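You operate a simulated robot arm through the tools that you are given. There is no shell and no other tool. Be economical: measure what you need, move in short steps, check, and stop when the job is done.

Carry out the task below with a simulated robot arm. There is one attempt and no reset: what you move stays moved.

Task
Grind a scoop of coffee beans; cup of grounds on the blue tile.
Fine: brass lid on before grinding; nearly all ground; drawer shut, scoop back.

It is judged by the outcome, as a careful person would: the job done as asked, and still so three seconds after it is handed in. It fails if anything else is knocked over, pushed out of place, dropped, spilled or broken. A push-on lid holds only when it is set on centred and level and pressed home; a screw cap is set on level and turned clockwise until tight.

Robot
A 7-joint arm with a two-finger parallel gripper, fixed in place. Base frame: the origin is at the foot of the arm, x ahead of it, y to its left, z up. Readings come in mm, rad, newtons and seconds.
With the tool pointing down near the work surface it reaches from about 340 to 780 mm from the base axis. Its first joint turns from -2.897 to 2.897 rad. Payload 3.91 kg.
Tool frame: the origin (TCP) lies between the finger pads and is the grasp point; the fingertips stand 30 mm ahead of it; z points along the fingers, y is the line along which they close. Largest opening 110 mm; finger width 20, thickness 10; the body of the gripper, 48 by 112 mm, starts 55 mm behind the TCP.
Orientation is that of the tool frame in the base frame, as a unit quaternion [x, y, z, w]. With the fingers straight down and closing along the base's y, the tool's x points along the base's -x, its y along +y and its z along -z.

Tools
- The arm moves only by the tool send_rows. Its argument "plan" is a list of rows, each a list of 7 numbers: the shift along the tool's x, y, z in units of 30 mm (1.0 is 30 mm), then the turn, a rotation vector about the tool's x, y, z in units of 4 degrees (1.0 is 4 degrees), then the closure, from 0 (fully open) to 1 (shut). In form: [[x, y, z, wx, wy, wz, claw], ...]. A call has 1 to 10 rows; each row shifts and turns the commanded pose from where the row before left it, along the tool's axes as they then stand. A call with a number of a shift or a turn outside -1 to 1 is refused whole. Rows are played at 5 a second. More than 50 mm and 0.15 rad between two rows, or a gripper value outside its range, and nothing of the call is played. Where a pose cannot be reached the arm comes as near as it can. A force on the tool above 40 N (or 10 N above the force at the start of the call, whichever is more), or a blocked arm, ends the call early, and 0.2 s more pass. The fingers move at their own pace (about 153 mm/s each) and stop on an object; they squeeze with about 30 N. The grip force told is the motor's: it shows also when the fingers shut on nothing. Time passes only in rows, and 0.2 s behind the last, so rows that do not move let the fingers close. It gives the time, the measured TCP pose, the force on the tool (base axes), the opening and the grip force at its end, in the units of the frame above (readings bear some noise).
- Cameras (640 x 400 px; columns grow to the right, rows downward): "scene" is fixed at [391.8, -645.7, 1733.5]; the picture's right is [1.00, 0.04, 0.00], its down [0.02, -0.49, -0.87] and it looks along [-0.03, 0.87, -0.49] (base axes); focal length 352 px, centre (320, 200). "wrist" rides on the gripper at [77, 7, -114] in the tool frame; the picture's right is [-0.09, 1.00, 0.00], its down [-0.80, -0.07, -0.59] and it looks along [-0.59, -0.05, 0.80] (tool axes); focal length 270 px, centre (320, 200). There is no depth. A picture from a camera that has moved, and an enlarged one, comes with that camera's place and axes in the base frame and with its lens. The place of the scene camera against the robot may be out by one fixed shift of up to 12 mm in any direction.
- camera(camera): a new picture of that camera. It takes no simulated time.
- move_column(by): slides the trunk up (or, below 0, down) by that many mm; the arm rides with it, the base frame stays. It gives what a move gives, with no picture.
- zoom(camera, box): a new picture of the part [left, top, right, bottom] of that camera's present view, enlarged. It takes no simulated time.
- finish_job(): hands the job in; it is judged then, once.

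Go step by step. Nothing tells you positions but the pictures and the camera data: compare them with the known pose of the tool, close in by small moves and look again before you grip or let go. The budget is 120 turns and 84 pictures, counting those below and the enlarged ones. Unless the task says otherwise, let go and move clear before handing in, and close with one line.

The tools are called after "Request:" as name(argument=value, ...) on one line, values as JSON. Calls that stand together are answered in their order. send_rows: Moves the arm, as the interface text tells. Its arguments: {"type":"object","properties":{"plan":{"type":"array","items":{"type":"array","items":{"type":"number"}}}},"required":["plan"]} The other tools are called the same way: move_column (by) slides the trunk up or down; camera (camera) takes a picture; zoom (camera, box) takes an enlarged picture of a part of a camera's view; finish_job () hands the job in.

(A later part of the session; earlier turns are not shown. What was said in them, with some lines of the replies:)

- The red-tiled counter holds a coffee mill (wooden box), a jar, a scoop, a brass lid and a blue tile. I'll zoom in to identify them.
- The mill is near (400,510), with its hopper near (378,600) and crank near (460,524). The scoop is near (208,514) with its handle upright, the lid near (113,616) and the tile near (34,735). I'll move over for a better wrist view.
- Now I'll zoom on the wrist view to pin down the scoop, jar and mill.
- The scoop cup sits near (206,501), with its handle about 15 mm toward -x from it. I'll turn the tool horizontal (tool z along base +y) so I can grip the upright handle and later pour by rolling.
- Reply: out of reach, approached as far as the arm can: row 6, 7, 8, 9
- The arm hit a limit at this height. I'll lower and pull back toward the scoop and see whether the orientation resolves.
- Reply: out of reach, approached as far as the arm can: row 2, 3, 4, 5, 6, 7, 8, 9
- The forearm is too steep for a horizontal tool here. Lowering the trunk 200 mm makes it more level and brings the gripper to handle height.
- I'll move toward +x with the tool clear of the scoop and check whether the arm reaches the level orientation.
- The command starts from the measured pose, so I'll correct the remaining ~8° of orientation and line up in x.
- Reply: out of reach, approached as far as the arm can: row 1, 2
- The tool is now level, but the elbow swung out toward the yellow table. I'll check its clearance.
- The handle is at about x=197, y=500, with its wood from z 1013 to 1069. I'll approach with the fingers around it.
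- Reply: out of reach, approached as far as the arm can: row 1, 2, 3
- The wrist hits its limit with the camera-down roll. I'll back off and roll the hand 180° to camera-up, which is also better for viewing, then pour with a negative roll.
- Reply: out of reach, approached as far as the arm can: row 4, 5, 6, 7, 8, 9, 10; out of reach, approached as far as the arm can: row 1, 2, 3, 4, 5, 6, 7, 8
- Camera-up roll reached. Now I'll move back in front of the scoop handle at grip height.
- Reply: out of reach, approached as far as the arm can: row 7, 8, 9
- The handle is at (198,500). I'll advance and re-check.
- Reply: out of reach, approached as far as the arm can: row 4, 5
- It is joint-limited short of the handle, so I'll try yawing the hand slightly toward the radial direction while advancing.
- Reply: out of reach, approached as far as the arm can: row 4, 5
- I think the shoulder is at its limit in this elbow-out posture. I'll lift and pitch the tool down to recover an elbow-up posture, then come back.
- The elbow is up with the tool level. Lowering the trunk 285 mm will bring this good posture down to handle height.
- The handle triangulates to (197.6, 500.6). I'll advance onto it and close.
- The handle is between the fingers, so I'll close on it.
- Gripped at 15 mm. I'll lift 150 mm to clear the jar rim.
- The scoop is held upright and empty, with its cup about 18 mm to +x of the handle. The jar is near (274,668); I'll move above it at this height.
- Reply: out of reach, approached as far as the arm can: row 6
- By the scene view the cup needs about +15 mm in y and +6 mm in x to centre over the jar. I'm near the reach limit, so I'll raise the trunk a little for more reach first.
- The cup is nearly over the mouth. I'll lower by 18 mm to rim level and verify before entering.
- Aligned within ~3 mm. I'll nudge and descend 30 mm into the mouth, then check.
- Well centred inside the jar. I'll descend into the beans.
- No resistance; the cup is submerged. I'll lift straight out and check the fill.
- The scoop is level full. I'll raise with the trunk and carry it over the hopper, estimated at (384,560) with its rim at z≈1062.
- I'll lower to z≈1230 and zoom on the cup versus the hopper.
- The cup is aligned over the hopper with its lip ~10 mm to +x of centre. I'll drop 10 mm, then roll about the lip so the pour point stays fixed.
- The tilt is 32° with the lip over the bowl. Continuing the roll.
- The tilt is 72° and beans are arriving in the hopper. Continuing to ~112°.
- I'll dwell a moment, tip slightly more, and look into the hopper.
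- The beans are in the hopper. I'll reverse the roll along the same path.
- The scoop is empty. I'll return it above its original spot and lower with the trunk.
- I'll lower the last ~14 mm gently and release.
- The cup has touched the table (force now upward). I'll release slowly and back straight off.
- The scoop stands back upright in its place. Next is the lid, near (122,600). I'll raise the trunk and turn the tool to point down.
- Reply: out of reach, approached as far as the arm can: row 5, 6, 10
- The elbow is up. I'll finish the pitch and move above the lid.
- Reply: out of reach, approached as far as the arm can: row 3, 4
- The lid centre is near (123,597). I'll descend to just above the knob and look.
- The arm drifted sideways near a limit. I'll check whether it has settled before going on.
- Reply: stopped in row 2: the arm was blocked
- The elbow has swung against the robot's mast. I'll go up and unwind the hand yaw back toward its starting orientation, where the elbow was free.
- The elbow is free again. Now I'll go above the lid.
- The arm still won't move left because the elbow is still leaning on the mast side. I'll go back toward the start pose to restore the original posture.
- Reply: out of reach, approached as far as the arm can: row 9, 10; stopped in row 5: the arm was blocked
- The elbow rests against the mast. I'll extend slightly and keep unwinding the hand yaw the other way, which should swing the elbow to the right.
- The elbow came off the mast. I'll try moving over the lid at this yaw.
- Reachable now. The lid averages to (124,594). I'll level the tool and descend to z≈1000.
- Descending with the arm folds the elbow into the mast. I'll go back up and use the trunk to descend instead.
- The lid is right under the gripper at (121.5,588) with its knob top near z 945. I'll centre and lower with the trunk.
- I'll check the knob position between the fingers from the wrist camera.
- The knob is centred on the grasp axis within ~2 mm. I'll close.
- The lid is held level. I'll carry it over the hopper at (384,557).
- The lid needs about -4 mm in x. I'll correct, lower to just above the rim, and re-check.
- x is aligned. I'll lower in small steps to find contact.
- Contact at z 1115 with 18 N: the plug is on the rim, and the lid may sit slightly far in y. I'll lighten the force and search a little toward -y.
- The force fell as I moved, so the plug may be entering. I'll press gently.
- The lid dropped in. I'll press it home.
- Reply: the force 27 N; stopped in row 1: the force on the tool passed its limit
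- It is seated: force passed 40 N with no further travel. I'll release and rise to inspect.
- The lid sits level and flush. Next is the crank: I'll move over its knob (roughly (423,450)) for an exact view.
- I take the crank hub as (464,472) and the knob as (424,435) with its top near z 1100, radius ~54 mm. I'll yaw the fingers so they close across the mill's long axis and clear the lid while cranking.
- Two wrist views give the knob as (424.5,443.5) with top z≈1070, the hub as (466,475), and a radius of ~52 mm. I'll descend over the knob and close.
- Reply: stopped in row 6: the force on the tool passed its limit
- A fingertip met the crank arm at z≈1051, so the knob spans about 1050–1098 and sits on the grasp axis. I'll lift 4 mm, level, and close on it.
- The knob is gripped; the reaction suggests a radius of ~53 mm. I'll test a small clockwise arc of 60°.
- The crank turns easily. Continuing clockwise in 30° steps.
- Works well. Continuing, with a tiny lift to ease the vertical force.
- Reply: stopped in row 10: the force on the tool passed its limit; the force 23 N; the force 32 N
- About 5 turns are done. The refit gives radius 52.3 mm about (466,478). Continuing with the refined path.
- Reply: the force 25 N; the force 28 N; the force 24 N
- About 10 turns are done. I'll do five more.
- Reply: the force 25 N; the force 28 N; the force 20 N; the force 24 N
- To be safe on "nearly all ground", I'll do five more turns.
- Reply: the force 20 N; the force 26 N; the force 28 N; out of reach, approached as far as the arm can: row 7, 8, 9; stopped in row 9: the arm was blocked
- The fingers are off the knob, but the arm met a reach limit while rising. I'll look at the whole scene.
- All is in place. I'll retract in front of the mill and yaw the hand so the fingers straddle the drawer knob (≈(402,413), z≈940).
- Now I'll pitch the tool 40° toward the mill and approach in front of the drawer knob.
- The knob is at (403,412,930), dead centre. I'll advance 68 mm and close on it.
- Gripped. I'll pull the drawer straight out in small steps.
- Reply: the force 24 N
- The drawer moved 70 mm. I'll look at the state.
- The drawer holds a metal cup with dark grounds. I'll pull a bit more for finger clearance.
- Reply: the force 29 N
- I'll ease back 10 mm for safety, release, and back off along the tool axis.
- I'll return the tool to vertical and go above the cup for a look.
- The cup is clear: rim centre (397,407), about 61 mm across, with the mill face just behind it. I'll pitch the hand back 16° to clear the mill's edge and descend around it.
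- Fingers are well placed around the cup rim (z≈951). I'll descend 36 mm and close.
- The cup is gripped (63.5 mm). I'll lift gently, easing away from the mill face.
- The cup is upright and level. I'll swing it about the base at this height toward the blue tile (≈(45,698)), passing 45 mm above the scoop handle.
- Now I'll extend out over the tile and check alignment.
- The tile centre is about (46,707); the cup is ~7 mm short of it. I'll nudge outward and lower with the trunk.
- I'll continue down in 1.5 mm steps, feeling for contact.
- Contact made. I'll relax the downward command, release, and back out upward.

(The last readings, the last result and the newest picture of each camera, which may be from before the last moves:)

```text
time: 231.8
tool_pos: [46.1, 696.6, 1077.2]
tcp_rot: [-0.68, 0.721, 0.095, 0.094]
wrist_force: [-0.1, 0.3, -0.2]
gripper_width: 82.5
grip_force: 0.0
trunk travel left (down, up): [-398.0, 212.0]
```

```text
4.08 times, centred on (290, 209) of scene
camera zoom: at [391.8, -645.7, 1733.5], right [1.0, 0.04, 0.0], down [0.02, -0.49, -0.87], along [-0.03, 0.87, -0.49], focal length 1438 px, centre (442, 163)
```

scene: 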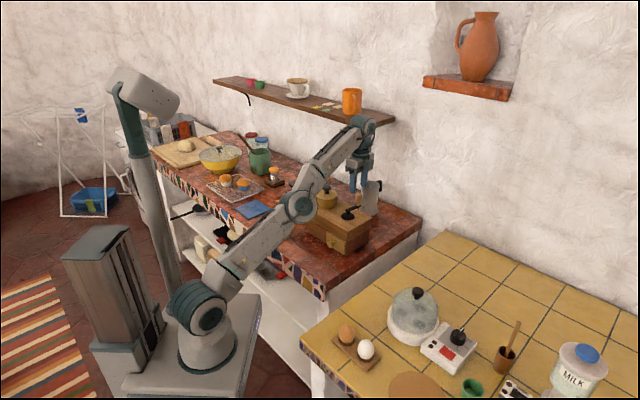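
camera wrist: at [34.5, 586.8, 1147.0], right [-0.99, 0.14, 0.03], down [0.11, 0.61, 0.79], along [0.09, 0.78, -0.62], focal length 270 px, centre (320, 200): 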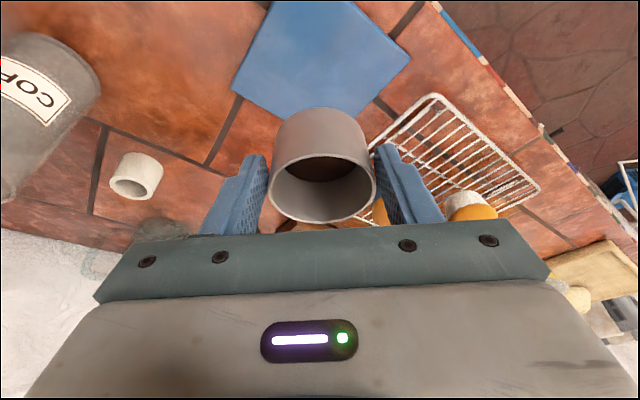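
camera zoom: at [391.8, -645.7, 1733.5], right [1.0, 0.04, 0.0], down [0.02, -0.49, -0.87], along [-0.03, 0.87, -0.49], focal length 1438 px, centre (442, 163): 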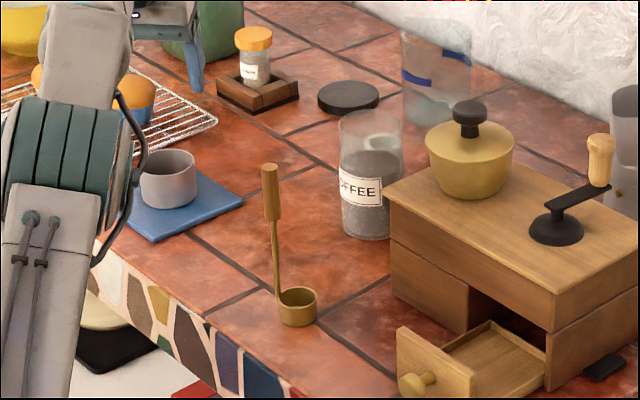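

The cup stands on the blue tile. Now I'll shut the drawer: raise, retract and swing back toward the mill.

Request:
move_column(by=100)

Request:
send_rows(plan=[[0.74, 0.012, -0.205, 0, 0, 0, 0.5], [0.74, 0.012, -0.205, 0, 0, 0, 0.8], [0.74, 0.012, -0.205, 0, 0, 0, 1], [0.74, 0.012, -0.205, 0, 0, 0, 1], [0.74, 0.012, -0.205, 0, 0, 0, 1], [0.74, 0.012, -0.205, 0, 0, 0, 1], [0, -0.5, 0, 0.1, 0, 0.37, 1], [0, -0.98, 0, 0.21, 0, 0.73, 1], [0, -0.98, 0, 0.21, 0, 0.73, 1], [0, -0.98, 0, 0.21, 0, 0.73, 1]])

Request:
send_rows(plan=[[0, -0.98, 0, 0.21, 0, 0.73, 1], [0, -0.98, 0, 0.21, 0, 0.73, 1], [0, -0.98, 0, 0.21, 0, 0.73, 1], [0, -0.98, 0, 0.21, 0, 0.73, 1], [0, -0.98, 0, 0.21, 0, 0.73, 1], [0, -0.98, 0, 0.21, 0, 0.73, 1], [0, -0.98, 0, 0.21, 0, 0.73, 1], [0, -0.98, 0, 0.21, 0, 0.73, 1], [0, -0.98, 0, 0.21, 0, 0.73, 1], [0, 0, 0, 0, 0, 0, 1]])

```text
time: 233.1
tool_pos: [47.0, 697.0, 1176.3]
tcp_rot: [-0.68, 0.721, 0.096, 0.095]
wrist_force: [-0.4, 0.1, 0.3]
gripper_width: 82.6
grip_force: 0.0
trunk travel left (down, up): [-498.0, 112.0]
```

```text
time: 235.3
tool_pos: [139.3, 545.7, 1174.4]
tcp_rot: [-0.609, 0.781, 0.085, 0.104]
wrist_force: [-0.4, 0.1, -0.3]
gripper_width: 0.1
grip_force: 30.0
trunk travel left (down, up): [-498.0, 112.0]
```

```text
time: 237.5
tool_pos: [373.4, 430.3, 1175.7]
tcp_rot: [-0.408, 0.903, 0.055, 0.122]
wrist_force: [-0.1, 0.3, 0.6]
gripper_width: 0.0
grip_force: 30.2
trunk travel left (down, up): [-498.0, 112.0]
```

I'll line up in front of the open drawer's knob (≈(339,347)) and lower.

Request:
send_rows(plan=[[0.82, -0.184, -0.226, 0, 0, 0, 1], [0.82, -0.184, -0.226, 0, 0, 0, 1], [0.82, -0.184, -0.226, 0, 0, 0, 1], [0.82, -0.184, -0.226, 0, 0, 0, 1], [0.82, -0.184, -0.226, 0, 0, 0, 1], [0, 0, 0, 0.2, 0, 0.7, 1], [0, 0, 0, 0, 0, 0, 1]])

Request:
move_column(by=-160)

Request:
camera(camera="wrist")

```text
time: 239.1
tool_pos: [310.6, 317.3, 1175.2]
tcp_rot: [-0.387, 0.913, 0.051, 0.122]
wrist_force: [-0.3, 0.3, -0.4]
gripper_width: 0.0
grip_force: 30.2
trunk travel left (down, up): [-498.0, 112.0]
```

```text
time: 240.9
tool_pos: [310.5, 317.3, 1014.8]
tcp_rot: [-0.386, 0.913, 0.052, 0.123]
wrist_force: [-0.1, 0.4, 0.0]
gripper_width: 0.0
grip_force: 30.4
trunk travel left (down, up): [-338.0, 272.0]
```

```text
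2 pictures are left
camera wrist: at [233.4, 245.9, 1103.6], right [-0.66, 0.76, 0.02], down [0.48, 0.39, 0.78], along [0.58, 0.53, -0.62], focal length 270 px, centre (320, 200)
```

wrist: 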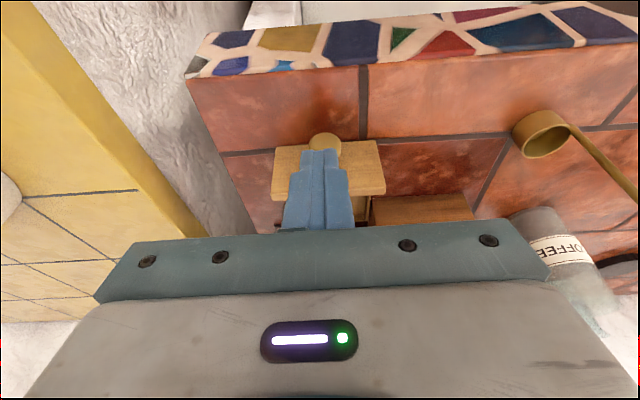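

The fingers line up with the knob. I'll lower and push the drawer in.

Request:
move_column(by=-64)

Request:
send_rows(plan=[[-0.3, 0, 0.085, 0, 0, 0, 1], [-0.3, 0, 0.085, 0, 0, 0, 1], [-0.48, 0, 0.135, 0, 0, 0, 1], [-0.48, 0, 0.135, 0, 0, 0, 1], [-0.48, 0, 0.135, 0, 0, 0, 1], [-0.48, 0, 0.135, 0, 0, 0, 1], [0, 0, 0, 0, 0, 0, 1]])

```text
time: 241.9
tool_pos: [309.4, 317.1, 951.3]
tcp_rot: [-0.386, 0.913, 0.052, 0.122]
wrist_force: [-0.6, -0.3, -0.6]
gripper_width: 0.0
grip_force: 30.0
trunk travel left (down, up): [-274.0, 336.0]
```

```text
time: 243.5
tool_pos: [365.6, 374.1, 950.1]
tcp_rot: [-0.385, 0.913, 0.052, 0.123]
wrist_force: [0.4, 1.2, 0.5]
gripper_width: 0.1
grip_force: 29.4
trunk travel left (down, up): [-274.0, 336.0]
```

Request:
send_rows(plan=[[-0.32, 0, 0.09, 0, 0, 0, 1], [-0.32, 0, 0.09, 0, 0, 0, 1], [0, 0, 0, 0, 0, 0, 1]])

Request:
send_rows(plan=[[-0.16, 0, 0.045, 0, 0, 0, 1], [-0.16, 0, 0.045, 0, 0, 0, 1], [0, 0, 0, 0, 0, 0, 1]])

Request:
send_rows(plan=[[-0.1, 0, 0.028, 0, 0, 0, 1], [-0.1, 0, 0.028, 0, 0, 0, 1], [0, 0, 0, 0, 0, 0, 1]])

```text
time: 244.3
tool_pos: [379.1, 389.1, 949.8]
tcp_rot: [-0.385, 0.913, 0.052, 0.123]
wrist_force: [0.4, -0.5, 0.1]
gripper_width: 0.1
grip_force: 29.9
trunk travel left (down, up): [-274.0, 336.0]
```

```text
time: 245.1
tool_pos: [386.0, 394.5, 949.5]
tcp_rot: [-0.385, 0.913, 0.051, 0.122]
wrist_force: [-3.0, -2.1, -1.4]
gripper_width: 0.0
grip_force: 30.4
trunk travel left (down, up): [-274.0, 336.0]
```

```text
time: 245.8
tool_pos: [385.7, 395.1, 948.5]
tcp_rot: [-0.386, 0.914, 0.049, 0.116]
wrist_force: [-13.5, -13.4, 2.2]
gripper_width: 0.0
grip_force: 29.6
trunk travel left (down, up): [-274.0, 336.0]
stopped in row 3: the force on the tool passed its limit (the readings are from after the stop); the commanded pose is now the measured one
```

The drawer hit its stop with the knob at its original closed position. I'll back off, rise and verify.

Request:
send_rows(plan=[[0.4, 0, -0.11, 0, 0, 0, 1], [0.9, 0, -0.25, 0, 0, 0, 1], [0.9, 0, -0.25, 0, 0, 0, 1], [0.6, 0, -0.5, 0, 0, 0, 1], [0, 0, -0.9, 0, 0, 0, 1], [0, 0, -0.9, 0, 0, 0, 1], [0, 0, -0.9, 0, 0, 0, 1]])

Request:
zoom(camera="scene", box=[210, 150, 400, 283])

```text
time: 247.4
tool_pos: [312.2, 318.5, 1037.8]
tcp_rot: [-0.386, 0.914, 0.049, 0.118]
wrist_force: [1.0, -0.7, 0.2]
gripper_width: 0.2
grip_force: 30.0
trunk travel left (down, up): [-274.0, 336.0]
```

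```text
3.01 times, centred on (305, 216) of scene
camera zoom: at [391.8, -645.7, 1733.5], right [1.0, 0.04, 0.0], down [0.02, -0.49, -0.87], along [-0.03, 0.87, -0.49], focal length 1059 px, centre (365, 150)
```

zoom: 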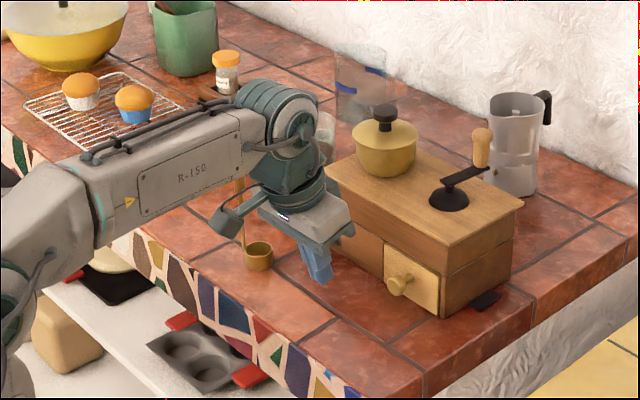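

The drawer is shut, the lid on and the scoop standing. I'll raise the arm clear and do a last check of the cup.

Request:
move_column(by=200)

Request:
zoom(camera="scene", box=[210, 150, 400, 283])

```text
time: 249.6
tool_pos: [311.7, 318.5, 1239.5]
tcp_rot: [-0.386, 0.914, 0.049, 0.117]
wrist_force: [0.2, -0.6, 0.3]
gripper_width: 0.0
grip_force: 30.3
trunk travel left (down, up): [-474.0, 136.0]
```

```text
3.01 times, centred on (305, 216) of scene
camera zoom: at [391.8, -645.7, 1733.5], right [1.0, 0.04, 0.0], down [0.02, -0.49, -0.87], along [-0.03, 0.87, -0.49], focal length 1059 px, centre (365, 150)
```

zoom: 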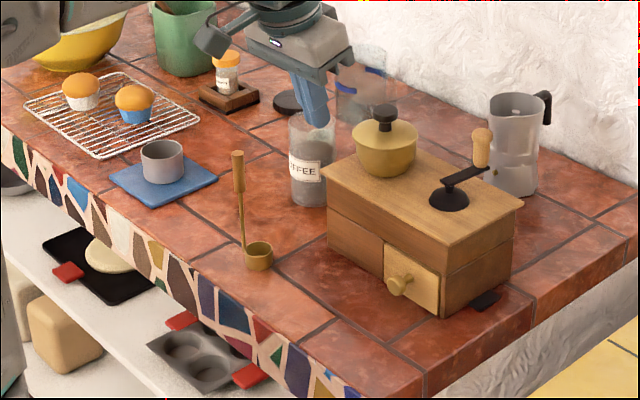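

The cup stands on the blue tile, the scoop is back in place, the lid is on, the drawer is shut, and I see nothing knocked over or spilled. Handing in.

Request:
finish_job()

```text
The job is handed in.
```

I ground one scoop of beans with the brass lid pressed on, about 20 turns of the crank. The cup of grounds is on the blue tile, the drawer is shut and the scoop is back in its place. I didn't lift the lid to check, so "nearly all ground" rests on the number of turns and the dark grounds I saw in the cup.
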